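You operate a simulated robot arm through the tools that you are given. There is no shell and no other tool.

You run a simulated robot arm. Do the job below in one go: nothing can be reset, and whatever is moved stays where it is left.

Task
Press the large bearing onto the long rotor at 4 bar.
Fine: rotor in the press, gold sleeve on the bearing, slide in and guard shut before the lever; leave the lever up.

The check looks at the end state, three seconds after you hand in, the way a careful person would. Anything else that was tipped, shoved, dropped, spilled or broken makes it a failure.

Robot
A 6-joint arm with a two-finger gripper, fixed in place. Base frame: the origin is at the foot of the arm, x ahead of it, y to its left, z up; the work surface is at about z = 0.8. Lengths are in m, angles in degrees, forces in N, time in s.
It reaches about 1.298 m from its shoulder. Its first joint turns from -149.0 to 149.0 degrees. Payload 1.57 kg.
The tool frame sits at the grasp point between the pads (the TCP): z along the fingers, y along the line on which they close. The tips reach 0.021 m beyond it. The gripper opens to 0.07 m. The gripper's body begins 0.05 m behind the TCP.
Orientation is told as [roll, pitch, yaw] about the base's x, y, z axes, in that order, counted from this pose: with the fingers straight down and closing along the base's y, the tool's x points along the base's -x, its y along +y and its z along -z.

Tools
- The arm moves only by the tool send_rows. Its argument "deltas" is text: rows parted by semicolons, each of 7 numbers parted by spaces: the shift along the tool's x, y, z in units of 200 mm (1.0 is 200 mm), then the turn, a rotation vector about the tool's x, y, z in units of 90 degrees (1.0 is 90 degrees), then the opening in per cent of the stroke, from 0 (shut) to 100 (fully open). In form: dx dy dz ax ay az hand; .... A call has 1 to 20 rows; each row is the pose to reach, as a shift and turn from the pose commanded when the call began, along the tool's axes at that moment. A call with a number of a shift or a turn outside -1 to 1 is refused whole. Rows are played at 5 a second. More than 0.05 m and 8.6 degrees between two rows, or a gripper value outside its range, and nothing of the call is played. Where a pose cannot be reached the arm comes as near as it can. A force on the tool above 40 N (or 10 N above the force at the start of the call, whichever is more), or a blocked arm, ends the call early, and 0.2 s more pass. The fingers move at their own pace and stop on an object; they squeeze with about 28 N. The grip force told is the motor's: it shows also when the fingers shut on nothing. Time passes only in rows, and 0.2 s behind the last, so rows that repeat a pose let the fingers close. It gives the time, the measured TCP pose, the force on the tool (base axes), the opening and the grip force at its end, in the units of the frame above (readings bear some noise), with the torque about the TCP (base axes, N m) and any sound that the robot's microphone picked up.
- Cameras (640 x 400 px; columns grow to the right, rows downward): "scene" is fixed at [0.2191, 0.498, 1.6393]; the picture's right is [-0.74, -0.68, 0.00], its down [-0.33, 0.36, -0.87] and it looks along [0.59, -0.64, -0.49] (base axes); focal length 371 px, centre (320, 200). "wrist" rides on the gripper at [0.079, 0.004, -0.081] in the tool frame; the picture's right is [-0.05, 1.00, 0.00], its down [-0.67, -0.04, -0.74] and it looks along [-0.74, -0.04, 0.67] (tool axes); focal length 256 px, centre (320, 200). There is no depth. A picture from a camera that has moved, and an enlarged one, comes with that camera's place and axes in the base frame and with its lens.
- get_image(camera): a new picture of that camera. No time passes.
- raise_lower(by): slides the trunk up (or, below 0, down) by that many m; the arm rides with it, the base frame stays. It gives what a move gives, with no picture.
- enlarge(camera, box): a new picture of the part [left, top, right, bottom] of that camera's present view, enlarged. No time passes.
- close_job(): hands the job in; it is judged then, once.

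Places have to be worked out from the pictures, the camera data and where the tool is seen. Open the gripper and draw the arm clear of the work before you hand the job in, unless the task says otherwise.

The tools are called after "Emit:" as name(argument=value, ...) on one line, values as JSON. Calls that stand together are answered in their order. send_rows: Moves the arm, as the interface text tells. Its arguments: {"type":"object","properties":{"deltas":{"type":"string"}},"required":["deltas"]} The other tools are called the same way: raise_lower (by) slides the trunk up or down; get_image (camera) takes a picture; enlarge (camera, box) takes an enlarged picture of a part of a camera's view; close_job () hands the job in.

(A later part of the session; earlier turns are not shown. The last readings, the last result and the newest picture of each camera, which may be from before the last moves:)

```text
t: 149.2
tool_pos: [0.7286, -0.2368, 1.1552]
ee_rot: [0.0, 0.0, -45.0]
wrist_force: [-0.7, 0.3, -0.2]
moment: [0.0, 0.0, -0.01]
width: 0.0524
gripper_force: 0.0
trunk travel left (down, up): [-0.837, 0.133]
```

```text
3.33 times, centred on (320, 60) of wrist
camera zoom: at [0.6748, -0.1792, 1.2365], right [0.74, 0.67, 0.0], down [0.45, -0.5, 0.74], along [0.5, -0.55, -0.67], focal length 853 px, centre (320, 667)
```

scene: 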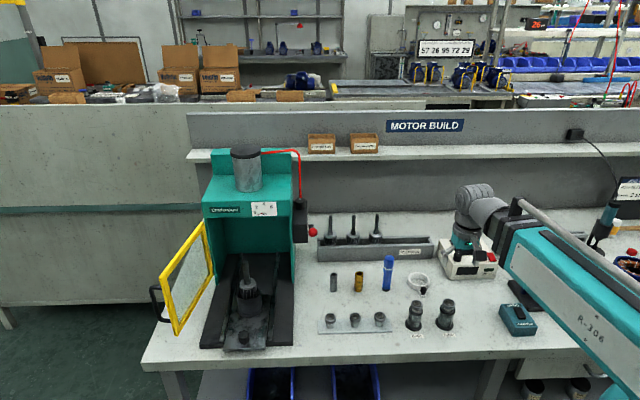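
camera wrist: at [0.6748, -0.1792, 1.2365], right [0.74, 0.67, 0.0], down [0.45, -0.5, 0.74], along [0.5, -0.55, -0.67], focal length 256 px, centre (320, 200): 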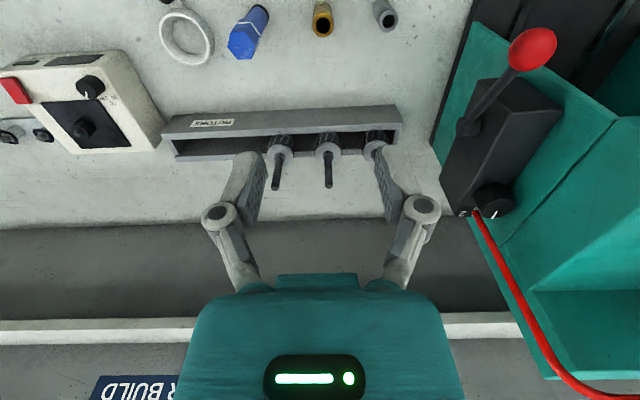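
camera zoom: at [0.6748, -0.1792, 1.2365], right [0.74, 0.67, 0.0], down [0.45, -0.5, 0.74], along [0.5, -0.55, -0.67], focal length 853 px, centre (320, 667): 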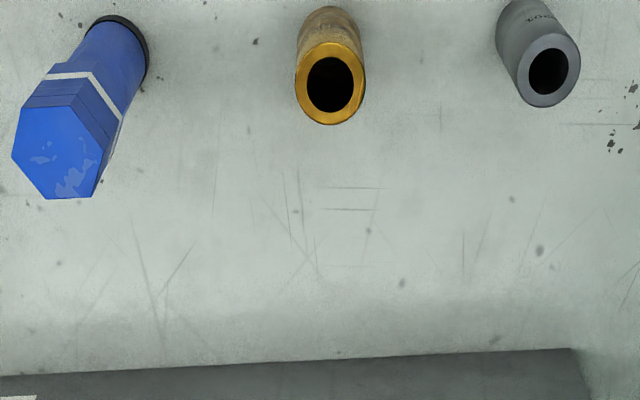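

The gold sleeve is ~11 mm deeper and ~3 mm left of my position (OD ≈ 26 mm, bore ≈ 16 mm). I shift over it and lower for a closer measurement.

Emit:
send_rows(deltas="-0.055 0.015 0 0 0 0 75; -0.055 0.015 0 0 0 0 75")

Emit:
raise_lower(by=-0.14)

Emit:
get_image(camera="wrist")

Emit:
enlarge(camera="wrist", box=[260, 10, 380, 110])

Emit:
get_image(camera="scene")

```text
t: 149.8
tool_pos: [0.7366, -0.2429, 1.1559]
ee_rot: [0.0, 0.1, -45.0]
wrist_force: [-0.9, 0.1, -0.2]
moment: [-0.04, 0.01, 0.03]
width: 0.0526
gripper_force: 0.2
trunk travel left (down, up): [-0.837, 0.133]
```

```text
t: 151.5
tool_pos: [0.7373, -0.2446, 1.0152]
ee_rot: [0.0, 0.0, -45.0]
wrist_force: [0.3, -0.2, 0.1]
moment: [0.01, -0.02, -0.02]
width: 0.0525
gripper_force: 0.0
trunk travel left (down, up): [-0.697, 0.273]
```

```text
taken
camera wrist: at [0.6831, -0.1852, 1.0968], right [0.74, 0.67, 0.0], down [0.45, -0.5, 0.74], along [0.5, -0.55, -0.67], focal length 256 px, centre (320, 200)
```

wrist: 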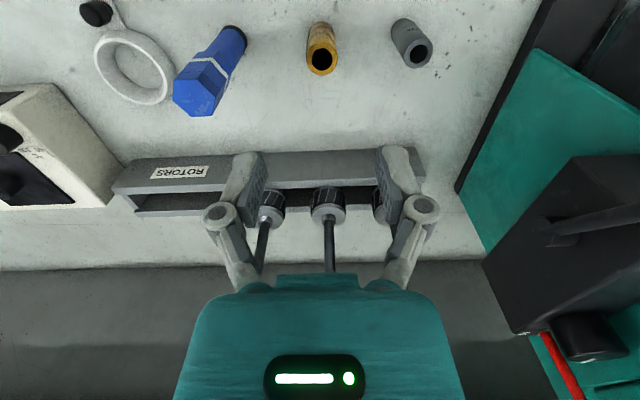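

```text
4.00 times, centred on (320, 60) of wrist
camera zoom: at [0.6831, -0.1852, 1.0968], right [0.74, 0.67, 0.0], down [0.45, -0.5, 0.74], along [0.5, -0.55, -0.67], focal length 1024 px, centre (320, 760)
```

zoom: 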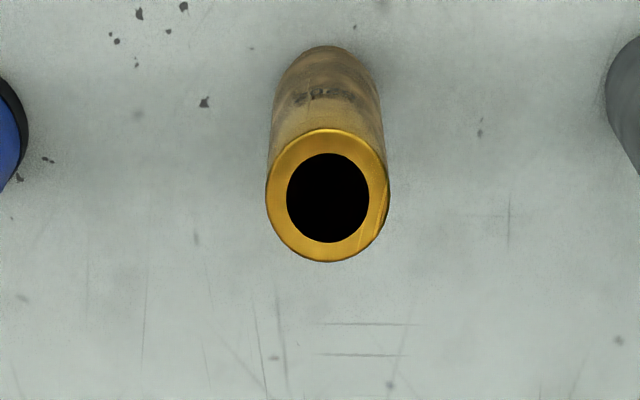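

```text
taken
```

scene: 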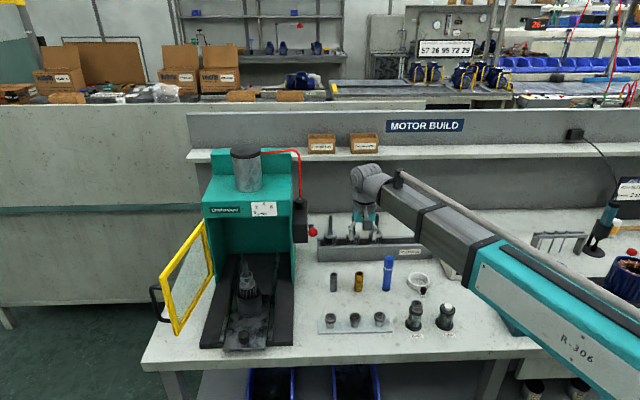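

Left-right is within ~1 mm. I rotate to +45° to measure its depth position.

Emit:
send_rows(deltas="0 0.005 0 0 0 -0.0833 75; 0 0.005 0 0 0 -0.1667 75; 0 0.005 0 0 0 -0.25 75; 0 0.005 0 0 0 -0.3333 75; 0 0.005 0 0 0 -0.4167 75; 0 0.005 0 0 0 -0.5 75; 0 0.005 0 0 0 -0.5833 75; 0 0.005 0 0 0 -0.6667 75; 0 0.005 0 0 0 -0.75 75; 0 0.005 0 0 0 -0.8333 75; 0 0.005 0 0 0 -0.9167 75; 0 0.005 0 0 0 -1.0 75")

Emit:
enlarge(camera="wrist", box=[260, 10, 380, 110])

Emit:
get_image(camera="wrist")

```text
t: 154.1
tool_pos: [0.7364, -0.2431, 1.0157]
ee_rot: [0.0, 0.0, 45.1]
wrist_force: [0.0, 0.5, -0.1]
moment: [-0.03, 0.02, 0.01]
width: 0.0526
gripper_force: 0.3
trunk travel left (down, up): [-0.697, 0.273]
```

```text
4.00 times, centred on (320, 60) of wrist
camera zoom: at [0.6778, -0.2969, 1.0967], right [-0.67, 0.74, 0.0], down [0.5, 0.45, 0.74], along [0.55, 0.5, -0.67], focal length 1024 px, centre (320, 760)
```

zoom: 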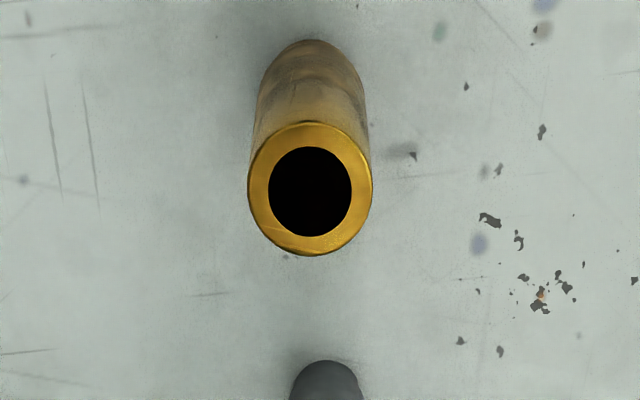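

```text
taken
camera wrist: at [0.6778, -0.2969, 1.0967], right [-0.67, 0.74, 0.0], down [0.5, 0.45, 0.74], along [0.55, 0.5, -0.67], focal length 256 px, centre (320, 200)
```

wrist: 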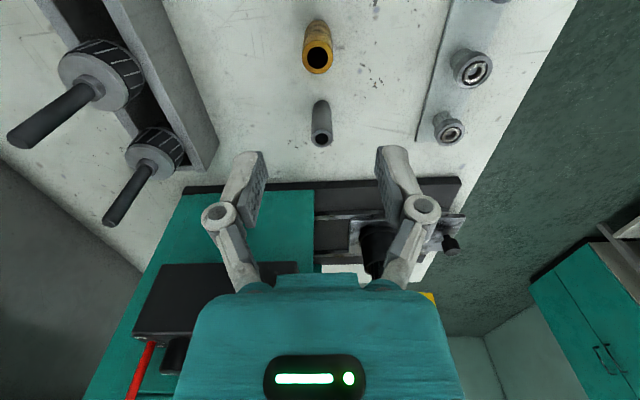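

Sleeve axis found: 2 mm deeper, 0.6 mm left, top z ≈ 0.860. At this yaw the camera would come near the blue marker when lowering, so I rotate back to -45° while applying the correction.

Emit:
send_rows(deltas="-0.003 -0.01 0 0 0 0.0833 75; -0.003 -0.01 0 0 0 0.1667 75; -0.003 -0.01 0 0 0 0.25 75; -0.003 -0.01 0 0 0 0.3333 75; -0.003 -0.01 0 0 0 0.4167 75; -0.003 -0.01 0 0 0 0.5 75; -0.003 -0.01 0 0 0 0.5833 75; -0.003 -0.01 0 0 0 0.6667 75; -0.003 -0.01 0 0 0 0.75 75; -0.003 -0.01 0 0 0 0.8333 75; -0.003 -0.01 0 0 0 0.9167 75; -0.003 -0.01 0 0 0 1.0 75")

Emit:
raise_lower(by=-0.11)

Emit:
get_image(camera="wrist")

Emit:
enlarge(camera="scene", box=[320, 220, 420, 320])

```text
t: 156.7
tool_pos: [0.7385, -0.2443, 1.0148]
ee_rot: [0.0, 0.0, -45.1]
wrist_force: [-0.5, -0.1, 0.0]
moment: [-0.01, 0.01, -0.01]
width: 0.0522
gripper_force: 0.1
trunk travel left (down, up): [-0.697, 0.273]
```

```text
t: 158.1
tool_pos: [0.7388, -0.2444, 0.9048]
ee_rot: [0.0, 0.0, -45.0]
wrist_force: [0.7, -0.4, 0.0]
moment: [-0.01, -0.02, -0.01]
width: 0.0526
gripper_force: 0.0
trunk travel left (down, up): [-0.587, 0.383]
```

```text
taken
camera wrist: at [0.6856, -0.1858, 0.9868], right [0.74, 0.67, 0.0], down [0.45, -0.5, 0.74], along [0.5, -0.55, -0.67], focal length 256 px, centre (320, 200)
```

wrist: 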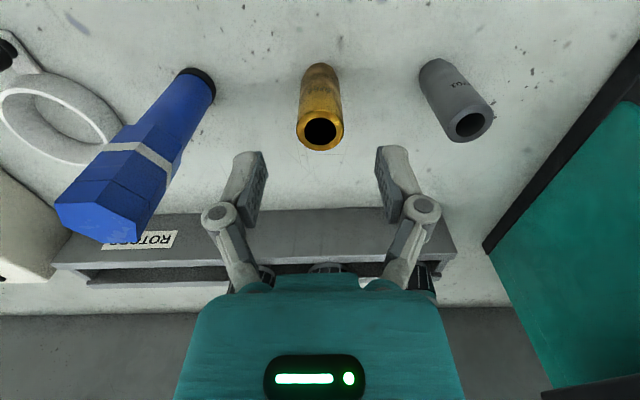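

```text
4.00 times, centred on (370, 270) of scene
camera zoom: at [0.2191, 0.498, 1.6393], right [-0.74, -0.68, 0.0], down [-0.33, 0.36, -0.87], along [0.59, -0.64, -0.49], focal length 1484 px, centre (120, -80)
```

zoom: 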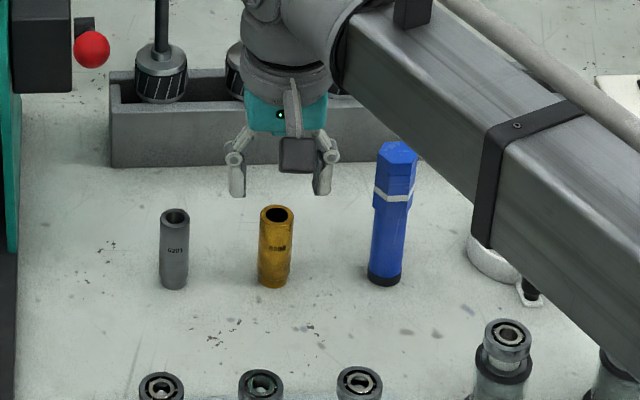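

Sleeve sits right under the TCP. I lower the rest of the way so the pads straddle its upper half.

Emit:
raise_lower(by=-0.035)

Emit:
enlarge(camera="wrist", box=[230, 90, 410, 250])

Emit:
enlarge(camera="scene", box=[330, 230, 410, 310])

```text
t: 158.9
tool_pos: [0.7392, -0.2433, 0.871]
ee_rot: [0.0, 0.1, -44.9]
wrist_force: [0.3, -0.5, -0.6]
moment: [0.02, 0.01, 0.01]
width: 0.0526
gripper_force: 0.0
trunk travel left (down, up): [-0.552, 0.418]
```

```text
2.50 times, centred on (320, 170) of wrist
camera zoom: at [0.6855, -0.1858, 0.9517], right [0.74, 0.67, 0.0], down [0.45, -0.5, 0.74], along [0.5, -0.55, -0.67], focal length 640 px, centre (320, 275)
```

zoom: 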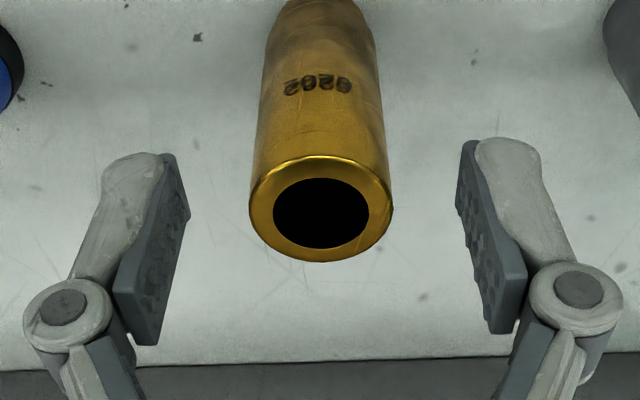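

```text
5.00 times, centred on (370, 270) of scene
camera zoom: at [0.2191, 0.498, 1.6393], right [-0.74, -0.68, 0.0], down [-0.33, 0.36, -0.87], along [0.59, -0.64, -0.49], focal length 1856 px, centre (70, -150)
```

zoom: 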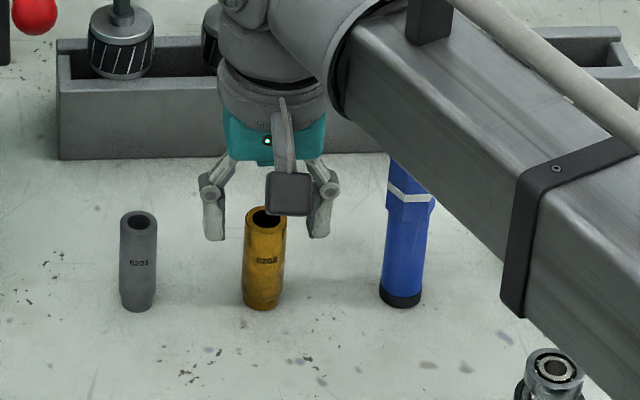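

The sleeve is marked 6202 and centred. I lower another 20 mm and close.

Emit:
raise_lower(by=-0.02)

Emit:
send_rows(deltas="0 0 0 0 0 0 60; 0 0 0 0 0 0 45; 0 0 0 0 0 0 35; 0 0 0 0 0 0 25; 0 0 0 0 0 0 25")

Emit:
enlarge(camera="wrist", box=[230, 90, 410, 270])

```text
t: 159.6
tool_pos: [0.7384, -0.2444, 0.8502]
ee_rot: [0.0, 0.0, -45.0]
wrist_force: [-0.4, 0.1, 0.5]
moment: [0.0, -0.03, 0.0]
width: 0.0524
gripper_force: 0.1
trunk travel left (down, up): [-0.532, 0.438]
```

```text
t: 160.8
tool_pos: [0.7389, -0.2454, 0.8509]
ee_rot: [0.0, -0.1, -45.0]
wrist_force: [0.5, -0.1, 2.2]
moment: [-0.03, -0.02, -0.02]
width: 0.0258
gripper_force: 28.0
trunk travel left (down, up): [-0.532, 0.438]
```

```text
2.22 times, centred on (320, 180) of wrist
camera zoom: at [0.6856, -0.1858, 0.9318], right [0.74, 0.67, 0.0], down [0.45, -0.5, 0.74], along [0.5, -0.55, -0.67], focal length 569 px, centre (320, 244)
```

zoom: 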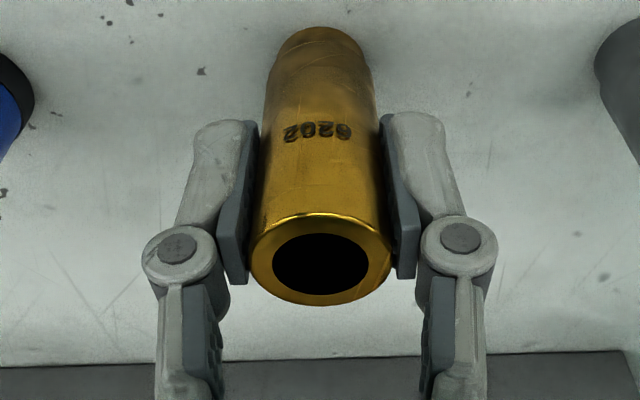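

Gripped. I lift clear and carry the sleeve out to the front and left to the rotor.

Emit:
raise_lower(by=0.03)

Emit:
raise_lower(by=0.28)

Emit:
send_rows(deltas="0.16 0.1 0 0 0 0 25; 0.32 0.25 0 0 0 0 25; 0.44 0.42 0 0 0 0 25; 0.477 0.62 0 0 0 0 25; 0.477 0.82 0 0 0 0 25; 0.477 0.95 0 0 0 0 25")

Emit:
send_rows(deltas="0 0.2 0 0 0 0 25; 0 0.4 0 0 0 0 25; 0 0.56 0 0 0 0 25; 0 0.65 0 0 0 0 25; 0 0.69 0 0 0 0 25; 0 0.69 0 0 0 0 25")

Emit:
get_image(camera="wrist")

Emit:
enlarge(camera="scene", box=[215, 180, 285, 310])

```text
t: 161.5
tool_pos: [0.738, -0.2447, 0.8801]
ee_rot: [0.0, 0.0, -45.1]
wrist_force: [0.0, 0.4, -0.9]
moment: [-0.04, 0.03, 0.01]
width: 0.026
gripper_force: 28.3
trunk travel left (down, up): [-0.562, 0.408]
```

```text
t: 164.3
tool_pos: [0.7385, -0.2442, 1.161]
ee_rot: [0.0, -0.1, -45.0]
wrist_force: [-0.8, 0.6, -0.9]
moment: [-0.01, 0.03, 0.0]
width: 0.0259
gripper_force: 27.9
trunk travel left (down, up): [-0.842, 0.128]
```

```text
t: 165.7
tool_pos: [0.8044, -0.0456, 1.16]
ee_rot: [0.0, 0.0, -45.0]
wrist_force: [0.3, -0.1, -0.9]
moment: [0.0, 0.01, 0.02]
width: 0.0261
gripper_force: 27.8
trunk travel left (down, up): [-0.842, 0.128]
```

```text
t: 167.1
tool_pos: [0.9042, 0.0534, 1.161]
ee_rot: [0.1, 0.0, -45.0]
wrist_force: [-0.6, 0.5, -0.8]
moment: [0.01, -0.03, 0.02]
width: 0.0258
gripper_force: 28.3
trunk travel left (down, up): [-0.842, 0.128]
```

```text
taken
camera wrist: at [0.8508, 0.112, 1.2416], right [0.74, 0.67, 0.0], down [0.45, -0.5, 0.74], along [0.5, -0.55, -0.67], focal length 256 px, centre (320, 200)
```

wrist: 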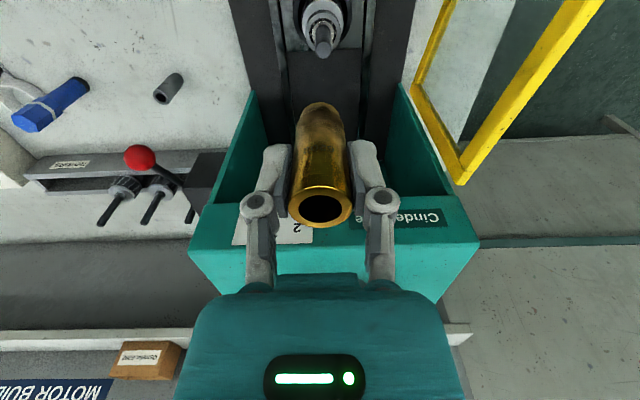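

```text
3.08 times, centred on (250, 245) of scene
camera zoom: at [0.2191, 0.498, 1.6393], right [-0.74, -0.68, 0.0], down [-0.33, 0.36, -0.87], along [0.59, -0.64, -0.49], focal length 1142 px, centre (535, 62)
```

zoom: 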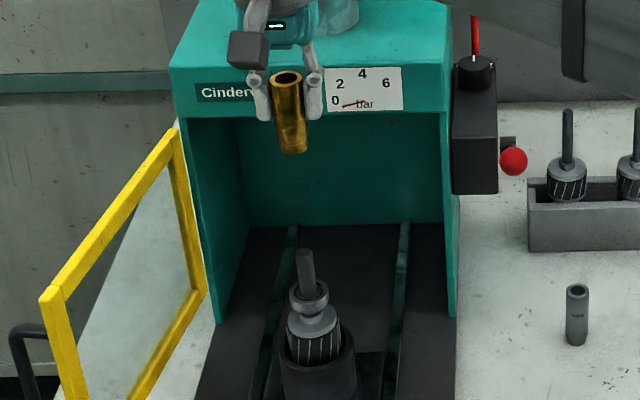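

Sleeve is above the rotor. I lower to ~15 mm above the shaft tip for fine alignment.

Emit:
raise_lower(by=-0.09)

Emit:
enlarge(camera="wrist", box=[260, 30, 380, 230])

Emit:
enlarge(camera="scene", box=[225, 215, 275, 285])

```text
t: 168.4
tool_pos: [0.9034, 0.0541, 1.0693]
ee_rot: [-0.1, 0.0, -44.9]
wrist_force: [-0.5, 1.0, -1.3]
moment: [-0.02, 0.0, -0.02]
width: 0.0259
gripper_force: 27.9
trunk travel left (down, up): [-0.752, 0.218]
```

```text
2.00 times, centred on (320, 130) of wrist
camera zoom: at [0.8506, 0.1118, 1.1517], right [0.74, 0.67, 0.0], down [0.45, -0.5, 0.74], along [0.5, -0.55, -0.67], focal length 512 px, centre (320, 340)
```

zoom: 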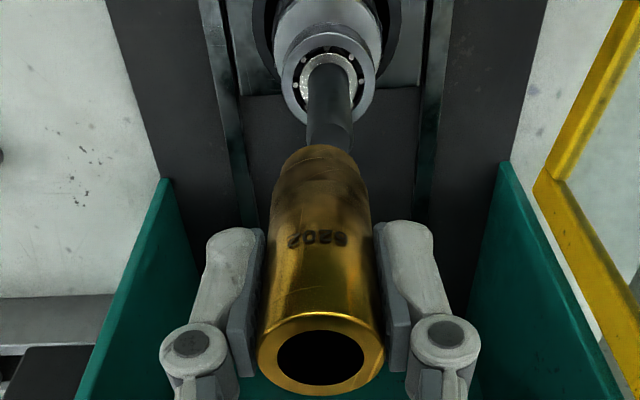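

```text
5.71 times, centred on (250, 250) of scene
camera zoom: at [0.2191, 0.498, 1.6393], right [-0.74, -0.68, 0.0], down [-0.33, 0.36, -0.87], along [0.59, -0.64, -0.49], focal length 2121 px, centre (720, -86)
```

zoom: 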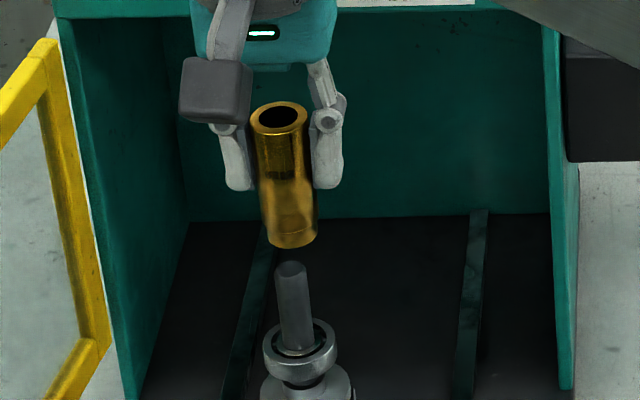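

The shaft tip is ~3.2 mm left of the sleeve axis (both views agree). I correct and rotate to +45° to check depth.

Emit:
send_rows(deltas="0 0.016 0 0 0 -0.0833 25; 0 0.016 0 0 0 -0.1667 25; 0 0.016 0 0 0 -0.25 25; 0 0.016 0 0 0 -0.3333 25; 0 0.016 0 0 0 -0.4167 25; 0 0.016 0 0 0 -0.5 25; 0 0.016 0 0 0 -0.5833 25; 0 0.016 0 0 0 -0.6667 25; 0 0.016 0 0 0 -0.75 25; 0 0.016 0 0 0 -0.8333 25; 0 0.016 0 0 0 -0.9167 25; 0 0.016 0 0 0 -1.0 25")

Emit:
enlarge(camera="wrist", box=[260, 30, 380, 230])

Emit:
enlarge(camera="scene", box=[225, 215, 275, 285])

```text
t: 171.0
tool_pos: [0.9062, 0.0558, 1.0704]
ee_rot: [0.0, 0.1, 45.2]
wrist_force: [0.7, -0.4, -1.6]
moment: [-0.04, 0.02, 0.03]
width: 0.0258
gripper_force: 28.1
trunk travel left (down, up): [-0.752, 0.218]
```

```text
2.00 times, centred on (320, 130) of wrist
camera zoom: at [0.8471, 0.0024, 1.1516], right [-0.67, 0.74, 0.0], down [0.5, 0.45, 0.74], along [0.55, 0.5, -0.67], focal length 512 px, centre (320, 340)
```

zoom: 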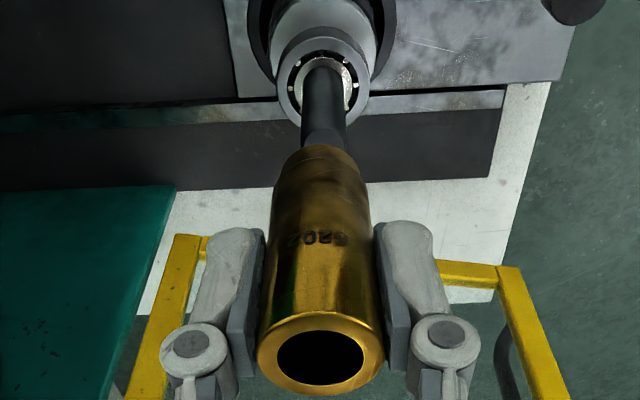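

```text
5.71 times, centred on (250, 250) of scene
camera zoom: at [0.2191, 0.498, 1.6393], right [-0.74, -0.68, 0.0], down [-0.33, 0.36, -0.87], along [0.59, -0.64, -0.49], focal length 2121 px, centre (720, -86)
```

zoom: 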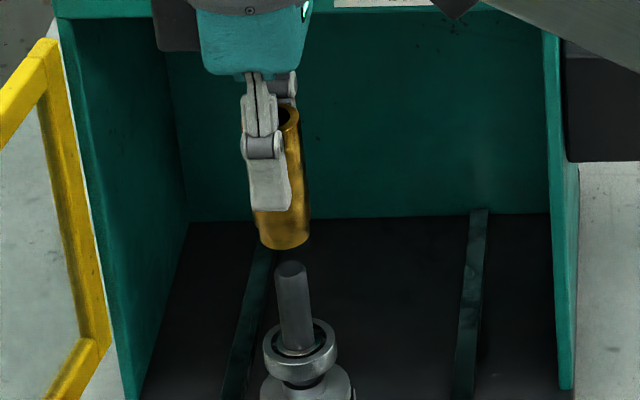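

I zoom in to refine the remaining small offsets at this yaw.

Emit:
enlarge(camera="wrist", box=[285, 40, 355, 130])

Emit:
enlarge(camera="scene", box=[235, 235, 265, 275])

```text
4.44 times, centred on (320, 85) of wrist
camera zoom: at [0.8471, 0.0024, 1.1516], right [-0.67, 0.74, 0.0], down [0.5, 0.45, 0.74], along [0.55, 0.5, -0.67], focal length 1138 px, centre (320, 711)
```

zoom: 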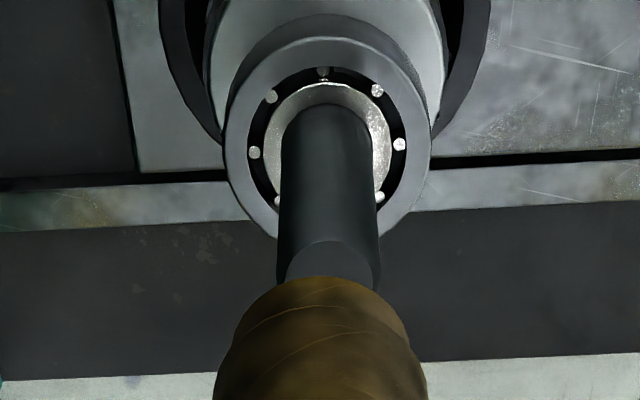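

```text
10.00 times, centred on (250, 255) of scene
camera zoom: at [0.2191, 0.498, 1.6393], right [-0.74, -0.68, 0.0], down [-0.33, 0.36, -0.87], along [0.59, -0.64, -0.49], focal length 3711 px, centre (1020, -350)
```

zoom: 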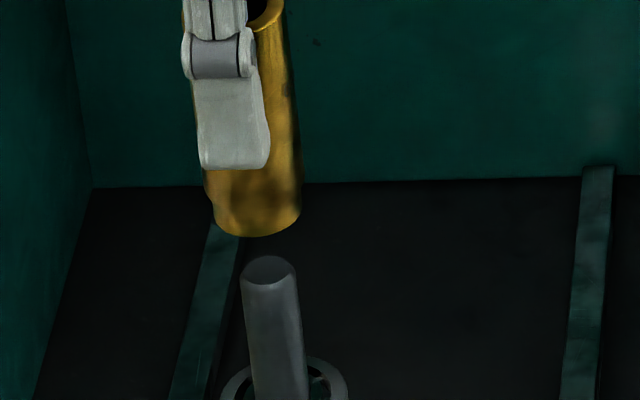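

Remaining: ~1.3 mm to the right and ~0.5 mm forward. I apply that and lower toward the tip.

Emit:
send_rows(deltas="0.0065 0.0025 0 0 0 0 25; 0.0065 0.0025 0 0 0 0 25")

Emit:
raise_lower(by=-0.012)

Emit:
enlarge(camera="wrist", box=[285, 40, 355, 130])

Emit:
enlarge(camera="scene", box=[235, 240, 265, 280])

```text
t: 171.6
tool_pos: [0.9061, 0.0561, 1.0715]
ee_rot: [0.0, 0.1, 45.1]
wrist_force: [-0.3, -0.6, -1.3]
moment: [-0.01, 0.01, -0.01]
width: 0.0258
gripper_force: 27.8
trunk travel left (down, up): [-0.752, 0.218]
```

```text
t: 172.2
tool_pos: [0.9042, 0.056, 1.0592]
ee_rot: [0.1, 0.1, 45.0]
wrist_force: [-0.2, -0.5, -1.4]
moment: [-0.01, 0.0, 0.05]
width: 0.0259
gripper_force: 28.3
trunk travel left (down, up): [-0.74, 0.23]
```

```text
4.44 times, centred on (320, 85) of wrist
camera zoom: at [0.8458, 0.0019, 1.1396], right [-0.67, 0.74, 0.0], down [0.5, 0.45, 0.74], along [0.55, 0.5, -0.67], focal length 1138 px, centre (320, 711)
```

zoom: 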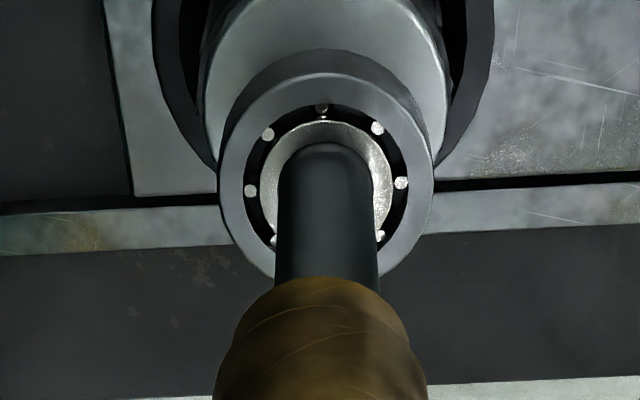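

```text
10.00 times, centred on (250, 260) of scene
camera zoom: at [0.2191, 0.498, 1.6393], right [-0.74, -0.68, 0.0], down [-0.33, 0.36, -0.87], along [0.59, -0.64, -0.49], focal length 3711 px, centre (1020, -400)
```

zoom: 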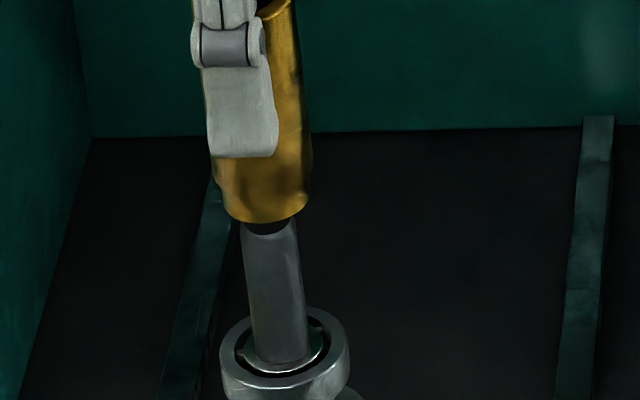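

Well aligned in both views. I lower in 2–3 mm steps, watching the force.

Emit:
raise_lower(by=-0.004)

Emit:
raise_lower(by=-0.003)

Emit:
raise_lower(by=-0.003)

Emit:
enlarge(camera="scene", box=[235, 240, 265, 280])

```text
t: 172.7
tool_pos: [0.9048, 0.057, 1.0547]
ee_rot: [0.0, 0.0, 45.0]
wrist_force: [0.0, 0.6, -1.6]
moment: [-0.01, 0.02, 0.0]
width: 0.0258
gripper_force: 27.8
trunk travel left (down, up): [-0.736, 0.234]
```

```text
t: 173.2
tool_pos: [0.9049, 0.0556, 1.0518]
ee_rot: [0.1, 0.0, 45.1]
wrist_force: [-0.6, -0.1, -1.1]
moment: [-0.03, -0.01, -0.02]
width: 0.0258
gripper_force: 28.3
trunk travel left (down, up): [-0.733, 0.237]
```

```text
t: 173.8
tool_pos: [0.9059, 0.0561, 1.0486]
ee_rot: [0.0, 0.1, 45.0]
wrist_force: [0.7, 0.2, -0.8]
moment: [0.01, -0.02, 0.0]
width: 0.0255
gripper_force: 28.3
trunk travel left (down, up): [-0.73, 0.24]
```

```text
10.00 times, centred on (250, 260) of scene
camera zoom: at [0.2191, 0.498, 1.6393], right [-0.74, -0.68, 0.0], down [-0.33, 0.36, -0.87], along [0.59, -0.64, -0.49], focal length 3711 px, centre (1020, -400)
```

zoom: 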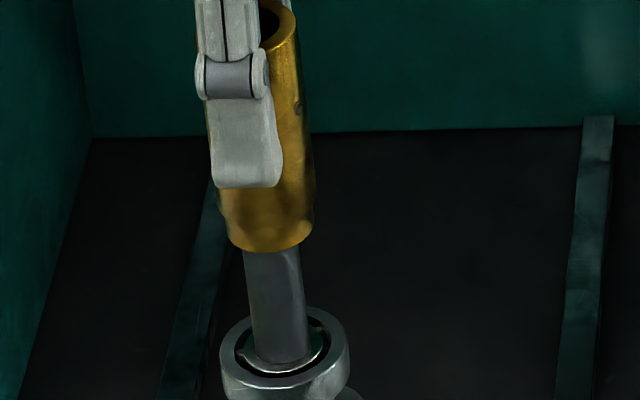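

Sleeve's lower end is at the tip level now with no contact. Continue.

Emit:
raise_lower(by=-0.003)

Emit:
raise_lower(by=-0.003)

Emit:
raise_lower(by=-0.003)

Emit:
enlarge(camera="scene", box=[235, 240, 265, 280])

```text
t: 174.3
tool_pos: [0.9057, 0.0571, 1.0455]
ee_rot: [-0.1, 0.0, 45.0]
wrist_force: [-0.3, -1.0, -1.5]
moment: [-0.01, -0.02, 0.0]
width: 0.0259
gripper_force: 28.0
trunk travel left (down, up): [-0.727, 0.243]
```

```text
t: 174.8
tool_pos: [0.9056, 0.0559, 1.0421]
ee_rot: [-0.1, 0.0, 45.0]
wrist_force: [-0.4, -0.3, -1.4]
moment: [0.02, -0.02, -0.02]
width: 0.0258
gripper_force: 28.0
trunk travel left (down, up): [-0.724, 0.246]
```

```text
t: 175.3
tool_pos: [0.9065, 0.0554, 1.0391]
ee_rot: [0.0, -0.1, 45.0]
wrist_force: [-0.5, -0.4, -1.3]
moment: [-0.02, 0.04, 0.0]
width: 0.0255
gripper_force: 28.4
trunk travel left (down, up): [-0.721, 0.249]
```

```text
10.00 times, centred on (250, 260) of scene
camera zoom: at [0.2191, 0.498, 1.6393], right [-0.74, -0.68, 0.0], down [-0.33, 0.36, -0.87], along [0.59, -0.64, -0.49], focal length 3711 px, centre (1020, -400)
```

zoom: 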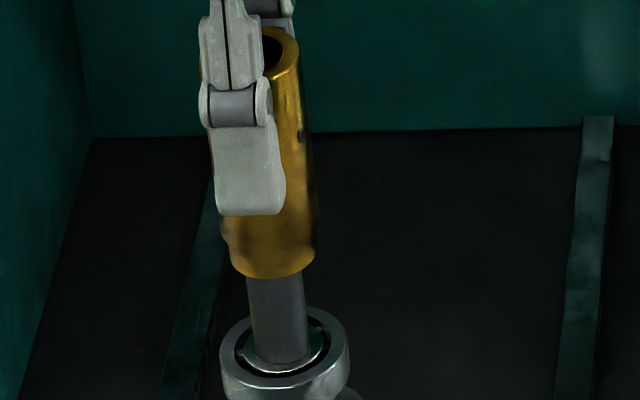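

The tip has entered the sleeve bore without contact. I continue in 5–8 mm steps down to the bearing.

Emit:
raise_lower(by=-0.008)

Emit:
raise_lower(by=-0.008)

Emit:
raise_lower(by=-0.008)

Emit:
enlarge(camera="scene", box=[235, 245, 265, 285])

```text
t: 175.9
tool_pos: [0.905, 0.0561, 1.0313]
ee_rot: [0.0, 0.0, 45.1]
wrist_force: [-0.6, 0.1, -1.2]
moment: [-0.02, -0.02, 0.0]
width: 0.0261
gripper_force: 28.1
trunk travel left (down, up): [-0.713, 0.257]
```

```text
t: 176.4
tool_pos: [0.905, 0.0557, 1.0229]
ee_rot: [0.0, 0.0, 45.0]
wrist_force: [-0.2, 0.7, -1.2]
moment: [0.01, -0.01, 0.01]
width: 0.0257
gripper_force: 27.9
trunk travel left (down, up): [-0.705, 0.265]
```

```text
t: 177.0
tool_pos: [0.9049, 0.0559, 1.0157]
ee_rot: [0.0, 0.0, 45.0]
wrist_force: [-1.1, -0.5, -0.9]
moment: [-0.02, 0.0, 0.04]
width: 0.0258
gripper_force: 27.8
trunk travel left (down, up): [-0.697, 0.273]
```

```text
10.00 times, centred on (250, 265) of scene
camera zoom: at [0.2191, 0.498, 1.6393], right [-0.74, -0.68, 0.0], down [-0.33, 0.36, -0.87], along [0.59, -0.64, -0.49], focal length 3711 px, centre (1020, -450)
```

zoom: 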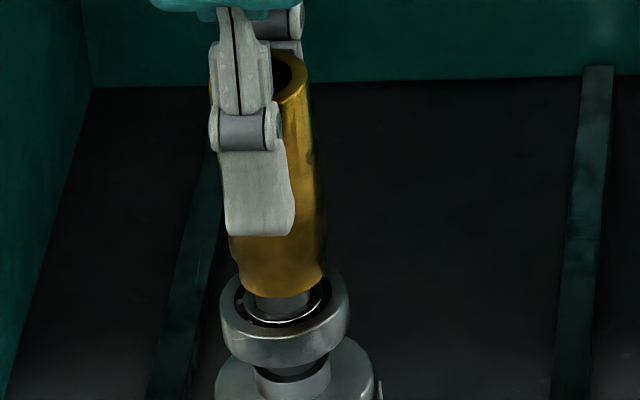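

About 7 mm above the bearing. Smaller steps now.

Emit:
raise_lower(by=-0.004)

Emit:
raise_lower(by=-0.003)

Emit:
raise_lower(by=-0.002)

Emit:
enlarge(camera="scene", box=[235, 245, 265, 285])

```text
t: 177.6
tool_pos: [0.9061, 0.0554, 1.0118]
ee_rot: [0.1, 0.0, 45.0]
wrist_force: [-0.3, -1.0, -1.5]
moment: [0.03, -0.01, 0.01]
width: 0.0257
gripper_force: 28.0
trunk travel left (down, up): [-0.693, 0.277]
```

```text
t: 178.1
tool_pos: [0.9045, 0.055, 1.0081]
ee_rot: [0.0, 0.0, 45.0]
wrist_force: [-0.6, 0.6, -1.6]
moment: [0.01, 0.02, 0.03]
width: 0.0257
gripper_force: 27.5
trunk travel left (down, up): [-0.69, 0.28]
```

```text
t: 178.6
tool_pos: [0.9047, 0.0562, 1.0066]
ee_rot: [0.0, 0.0, 45.0]
wrist_force: [-1.0, 0.4, 5.1]
moment: [0.01, 0.01, -0.01]
width: 0.0253
gripper_force: 27.9
trunk travel left (down, up): [-0.688, 0.282]
```

```text
10.00 times, centred on (250, 265) of scene
camera zoom: at [0.2191, 0.498, 1.6393], right [-0.74, -0.68, 0.0], down [-0.33, 0.36, -0.87], along [0.59, -0.64, -0.49], focal length 3711 px, centre (1020, -450)
```

zoom: 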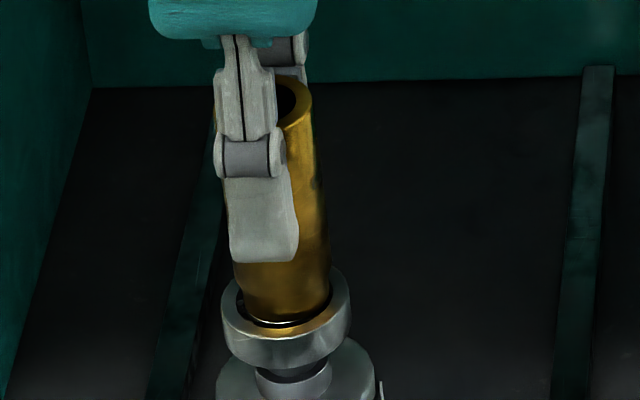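

The sleeve rests on the bearing's inner ring (light 5 N contact). I release it and rise straight up.

Emit:
send_rows(deltas="0 0 0 0 0 0 40; 0 0 0 0 0 0 48; 0 0 0 0 0 0 58; 0 0 0 0 0 0 65; 0 0 0 0 0 0 65")

Emit:
raise_lower(by=0.1)

Emit:
enlarge(camera="scene", box=[225, 230, 275, 300])

Emit:
enlarge(camera="wrist", box=[250, 0, 390, 140])

```text
t: 179.8
tool_pos: [0.9047, 0.0561, 1.0064]
ee_rot: [0.0, 0.0, 45.0]
wrist_force: [-0.2, 1.1, 0.5]
moment: [0.01, 0.0, 0.0]
width: 0.0454
gripper_force: 0.0
trunk travel left (down, up): [-0.688, 0.282]
```

```text
t: 181.1
tool_pos: [0.9047, 0.0568, 1.1056]
ee_rot: [0.0, 0.0, 45.0]
wrist_force: [-0.1, 0.2, 0.5]
moment: [0.02, 0.01, -0.02]
width: 0.0455
gripper_force: 0.0
trunk travel left (down, up): [-0.788, 0.182]
```

```text
5.71 times, centred on (250, 265) of scene
camera zoom: at [0.2191, 0.498, 1.6393], right [-0.74, -0.68, 0.0], down [-0.33, 0.36, -0.87], along [0.59, -0.64, -0.49], focal length 2121 px, centre (720, -171)
```

zoom: 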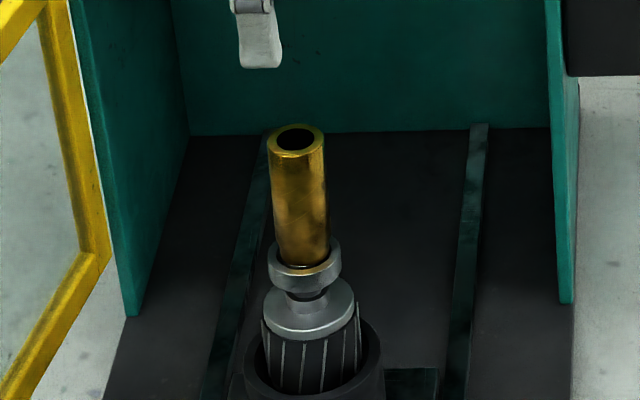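

```text
2.86 times, centred on (320, 70) of wrist
camera zoom: at [0.846, 0.002, 1.1876], right [-0.67, 0.74, 0.0], down [0.5, 0.45, 0.74], along [0.55, 0.5, -0.67], focal length 731 px, centre (320, 571)
```

zoom: 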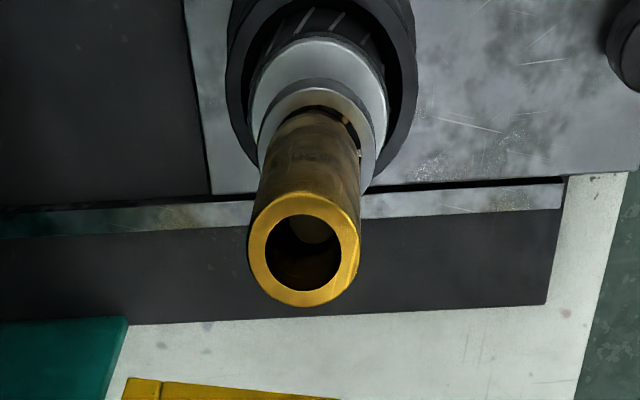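

The sleeve stands on the bearing with the shaft inside its bore. Next the slide: I close the fingers, turn to -45°, and move out to the front of the slide knob.

Emit:
raise_lower(by=0.04)

Emit:
send_rows(deltas="0 0 0 0 0 0.0833 65; 0 0 0 0 0 0.1667 65; 0 0 0 0 0 0.25 65; 0 0 0 0 0 0.3333 65; 0 0 0 0 0 0.4167 65; 0 0 0 0 0 0.5 65; 0 0 0 0 0 0.5833 40; 0 0 0 0 0 0.6667 20; 0 0 0 0 0 0.75 0; 0 0 0 0 0 0.8333 0; 0 0 0 0 0 0.9167 0; 0 0 0 0 0 1.0 0")

Emit:
send_rows(deltas="0.2 0 0 0 0 0 0; 0.4 0 0 0 0 0 0; 0.6 0 0 0 0 0 0; 0.75 0 0 0 0 0 0; 0.85 0 0 0 0 0 0; 0.85 0 0 0 0 0 0")

Emit:
get_image(camera="wrist")

Emit:
get_image(camera="scene")

```text
t: 181.9
tool_pos: [0.9054, 0.0552, 1.1467]
ee_rot: [0.0, -0.1, 45.0]
wrist_force: [0.3, 0.0, -1.1]
moment: [-0.01, 0.0, 0.0]
width: 0.0454
gripper_force: 0.0
trunk travel left (down, up): [-0.828, 0.142]
```

```text
t: 184.6
tool_pos: [0.9044, 0.0558, 1.1469]
ee_rot: [0.0, 0.0, -45.3]
wrist_force: [0.4, 0.2, -0.1]
moment: [0.03, 0.03, 0.04]
width: 0.0
gripper_force: 27.9
trunk travel left (down, up): [-0.828, 0.142]
```

```text
t: 185.9
tool_pos: [0.7866, 0.1748, 1.1471]
ee_rot: [0.0, 0.0, -45.0]
wrist_force: [-0.1, -0.4, 0.3]
moment: [0.0, -0.01, 0.01]
width: 0.0
gripper_force: 28.0
trunk travel left (down, up): [-0.828, 0.142]
```

```text
taken
camera wrist: at [0.7327, 0.2322, 1.2277], right [0.74, 0.67, 0.0], down [0.45, -0.5, 0.74], along [0.5, -0.55, -0.67], focal length 256 px, centre (320, 200)
```

wrist: 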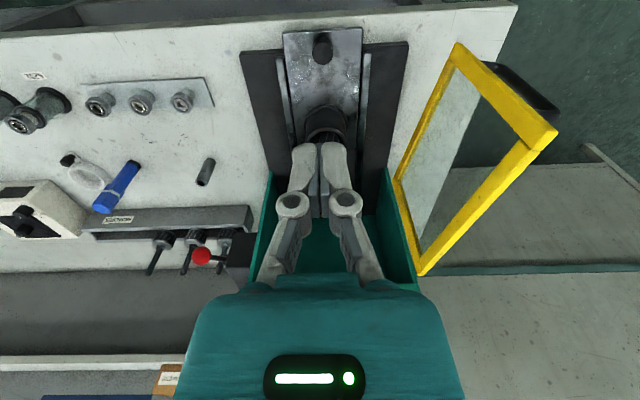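

```text
taken
```

scene: 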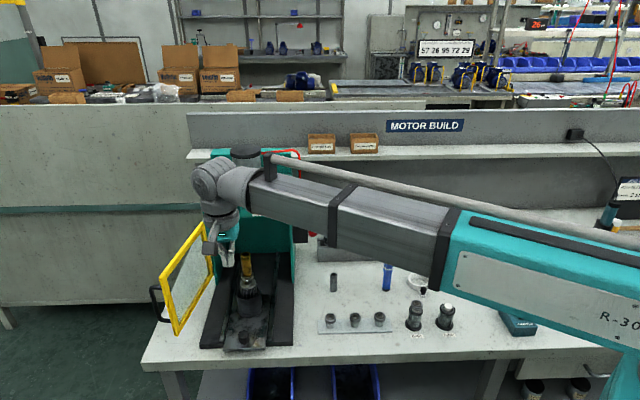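

I zoom on the slide knob to get its position.

Emit:
enlarge(camera="wrist", box=[270, 10, 380, 150])

Emit:
enlarge(camera="scene", box=[200, 300, 290, 355])

```text
2.86 times, centred on (325, 80) of wrist
camera zoom: at [0.7327, 0.2322, 1.2277], right [0.74, 0.67, 0.0], down [0.45, -0.5, 0.74], along [0.5, -0.55, -0.67], focal length 731 px, centre (306, 543)
```

zoom: 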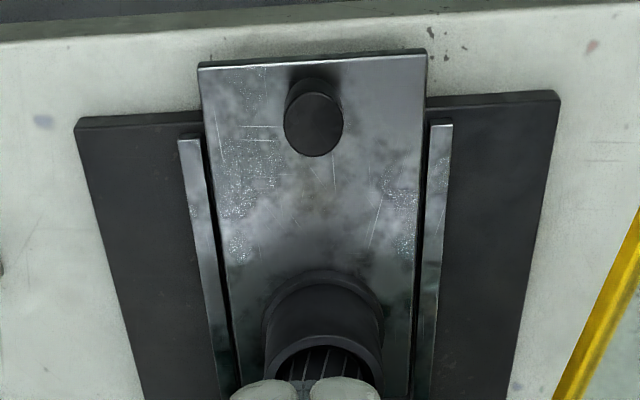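

```text
7.11 times, centred on (245, 328) of scene
camera zoom: at [0.2191, 0.498, 1.6393], right [-0.74, -0.68, 0.0], down [-0.33, 0.36, -0.87], along [0.59, -0.64, -0.49], focal length 2639 px, centre (853, -707)
```

zoom: 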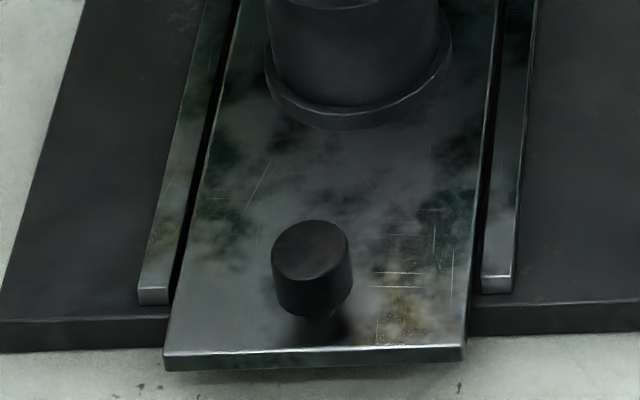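

The knob is a mushroom cap at s ≈ 0.471, directly ahead. I align sideways and lower so the closed fingertips are in front of the cap, just above the slide plate.

Emit:
send_rows(deltas="0 0.006 0 0 0 0 0; 0 0.006 0 0 0 0 0")

Emit:
raise_lower(by=-0.2)

Emit:
raise_lower(by=-0.06)

Emit:
get_image(camera="wrist")

Emit:
enlarge(camera="scene", box=[190, 260, 300, 360])

```text
t: 186.6
tool_pos: [0.787, 0.175, 1.1455]
ee_rot: [0.0, 0.1, -44.9]
wrist_force: [0.1, 0.7, -0.4]
moment: [-0.02, 0.02, 0.0]
width: 0.0
gripper_force: 27.8
trunk travel left (down, up): [-0.828, 0.142]
```

```text
t: 188.7
tool_pos: [0.7864, 0.1751, 0.9461]
ee_rot: [-0.1, -0.1, -44.9]
wrist_force: [-1.0, -0.2, 0.5]
moment: [0.0, -0.02, 0.02]
width: 0.0
gripper_force: 28.4
trunk travel left (down, up): [-0.628, 0.342]
```

```text
t: 189.7
tool_pos: [0.7861, 0.1745, 0.8867]
ee_rot: [-0.1, 0.0, -45.0]
wrist_force: [0.1, -0.5, 0.7]
moment: [-0.01, -0.02, -0.02]
width: 0.0002
gripper_force: 27.6
trunk travel left (down, up): [-0.568, 0.402]
```

```text
taken
camera wrist: at [0.7333, 0.233, 0.9677], right [0.74, 0.67, 0.0], down [0.45, -0.5, 0.74], along [0.5, -0.55, -0.67], focal length 256 px, centre (320, 200)
```

wrist: 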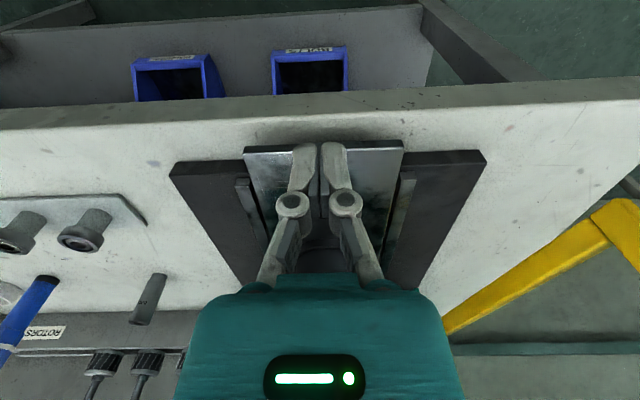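

```text
4.00 times, centred on (245, 310) of scene
camera zoom: at [0.2191, 0.498, 1.6393], right [-0.74, -0.68, 0.0], down [-0.33, 0.36, -0.87], along [0.59, -0.64, -0.49], focal length 1484 px, centre (620, -240)
```

zoom: 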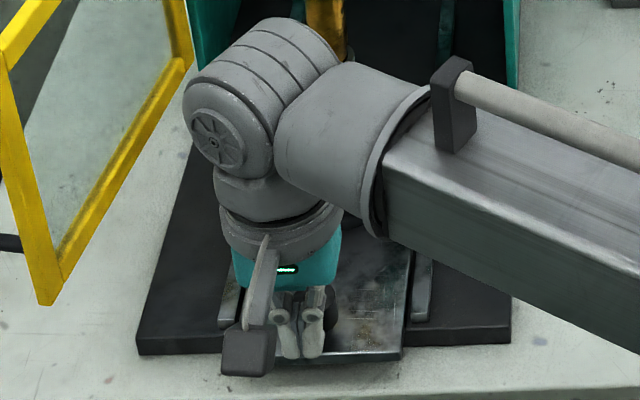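

Fingers are in front of the knob and clear. I lower 12 mm more and start pushing the slide in slowly.

Emit:
raise_lower(by=-0.012)

Emit:
send_rows(deltas="-0.03 -0.006 0 0 0 0 0; -0.06 -0.006 0 0 0 0 0; -0.08 -0.006 0 0 0 0 0; -0.1 -0.006 0 0 0 0 0")

Emit:
send_rows(deltas="-0.02 0 0 0 0 0 0; -0.04 0 0 0 0 0 0; -0.06 0 0 0 0 0 0; -0.08 0 0 0 0 0 0")

Emit:
get_image(camera="scene")

Emit:
get_image(camera="wrist")

```text
t: 190.3
tool_pos: [0.7867, 0.1748, 0.8756]
ee_rot: [0.0, -0.1, -45.0]
wrist_force: [-0.4, -0.6, -0.5]
moment: [0.03, -0.01, -0.04]
width: 0.0001
gripper_force: 28.0
trunk travel left (down, up): [-0.556, 0.414]
```

```text
t: 191.3
tool_pos: [0.8009, 0.1597, 0.8743]
ee_rot: [0.0, -0.1, -44.9]
wrist_force: [-1.0, 1.6, -0.9]
moment: [-0.02, 0.06, -0.03]
width: 0.0061
gripper_force: 28.2
trunk travel left (down, up): [-0.556, 0.414]
```

```text
t: 192.3
tool_pos: [0.8128, 0.1476, 0.8741]
ee_rot: [0.1, 0.0, -45.0]
wrist_force: [-0.1, 0.3, -0.3]
moment: [0.01, -0.04, -0.01]
width: 0.0
gripper_force: 28.3
trunk travel left (down, up): [-0.556, 0.414]
```

```text
taken
```

scene: 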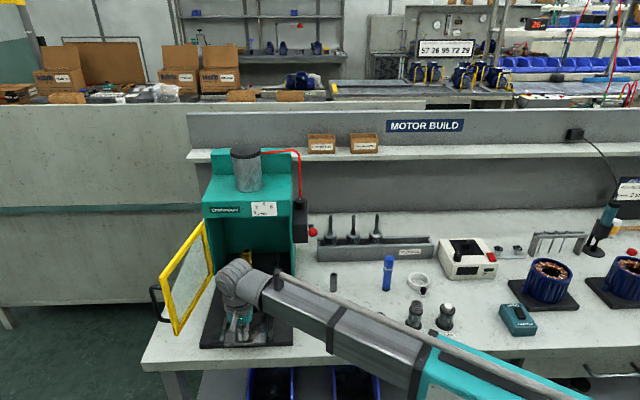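

```text
taken
camera wrist: at [0.759, 0.2063, 0.9557], right [0.74, 0.67, 0.0], down [0.45, -0.5, 0.75], along [0.5, -0.55, -0.67], focal length 256 px, centre (320, 200)
```

wrist: 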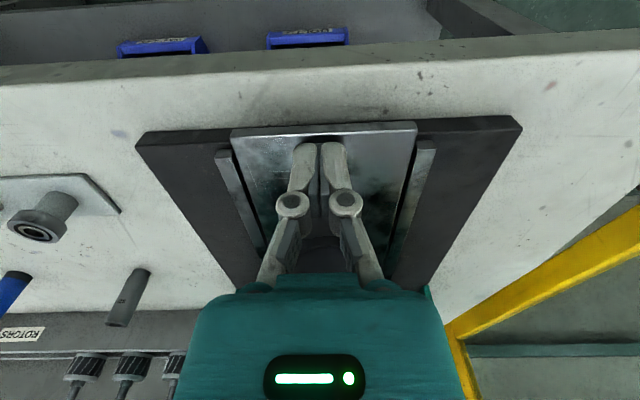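

The slide moved in by ~2 cm with very little force. I zoom in to confirm what the fingers are touching before continuing.

Emit:
enlarge(camera="scene", box=[195, 250, 305, 355])

Emit:
enlarge(camera="wrist", box=[220, 100, 430, 290])

```text
3.81 times, centred on (250, 302) of scene
camera zoom: at [0.2191, 0.498, 1.6393], right [-0.74, -0.68, 0.0], down [-0.33, 0.36, -0.87], along [0.59, -0.64, -0.49], focal length 1414 px, centre (587, -190)
```

zoom: 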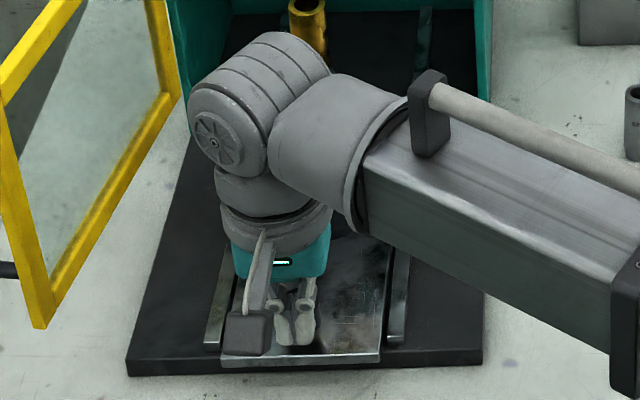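

```text
2.11 times, centred on (325, 195) of wrist
camera zoom: at [0.759, 0.2063, 0.9557], right [0.74, 0.67, 0.0], down [0.45, -0.5, 0.75], along [0.5, -0.55, -0.67], focal length 539 px, centre (310, 210)
```

zoom: 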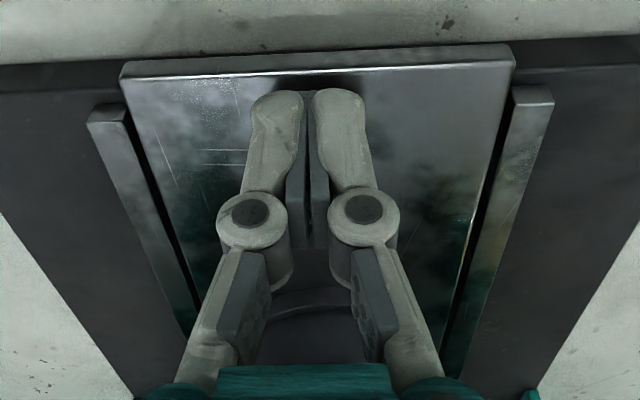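

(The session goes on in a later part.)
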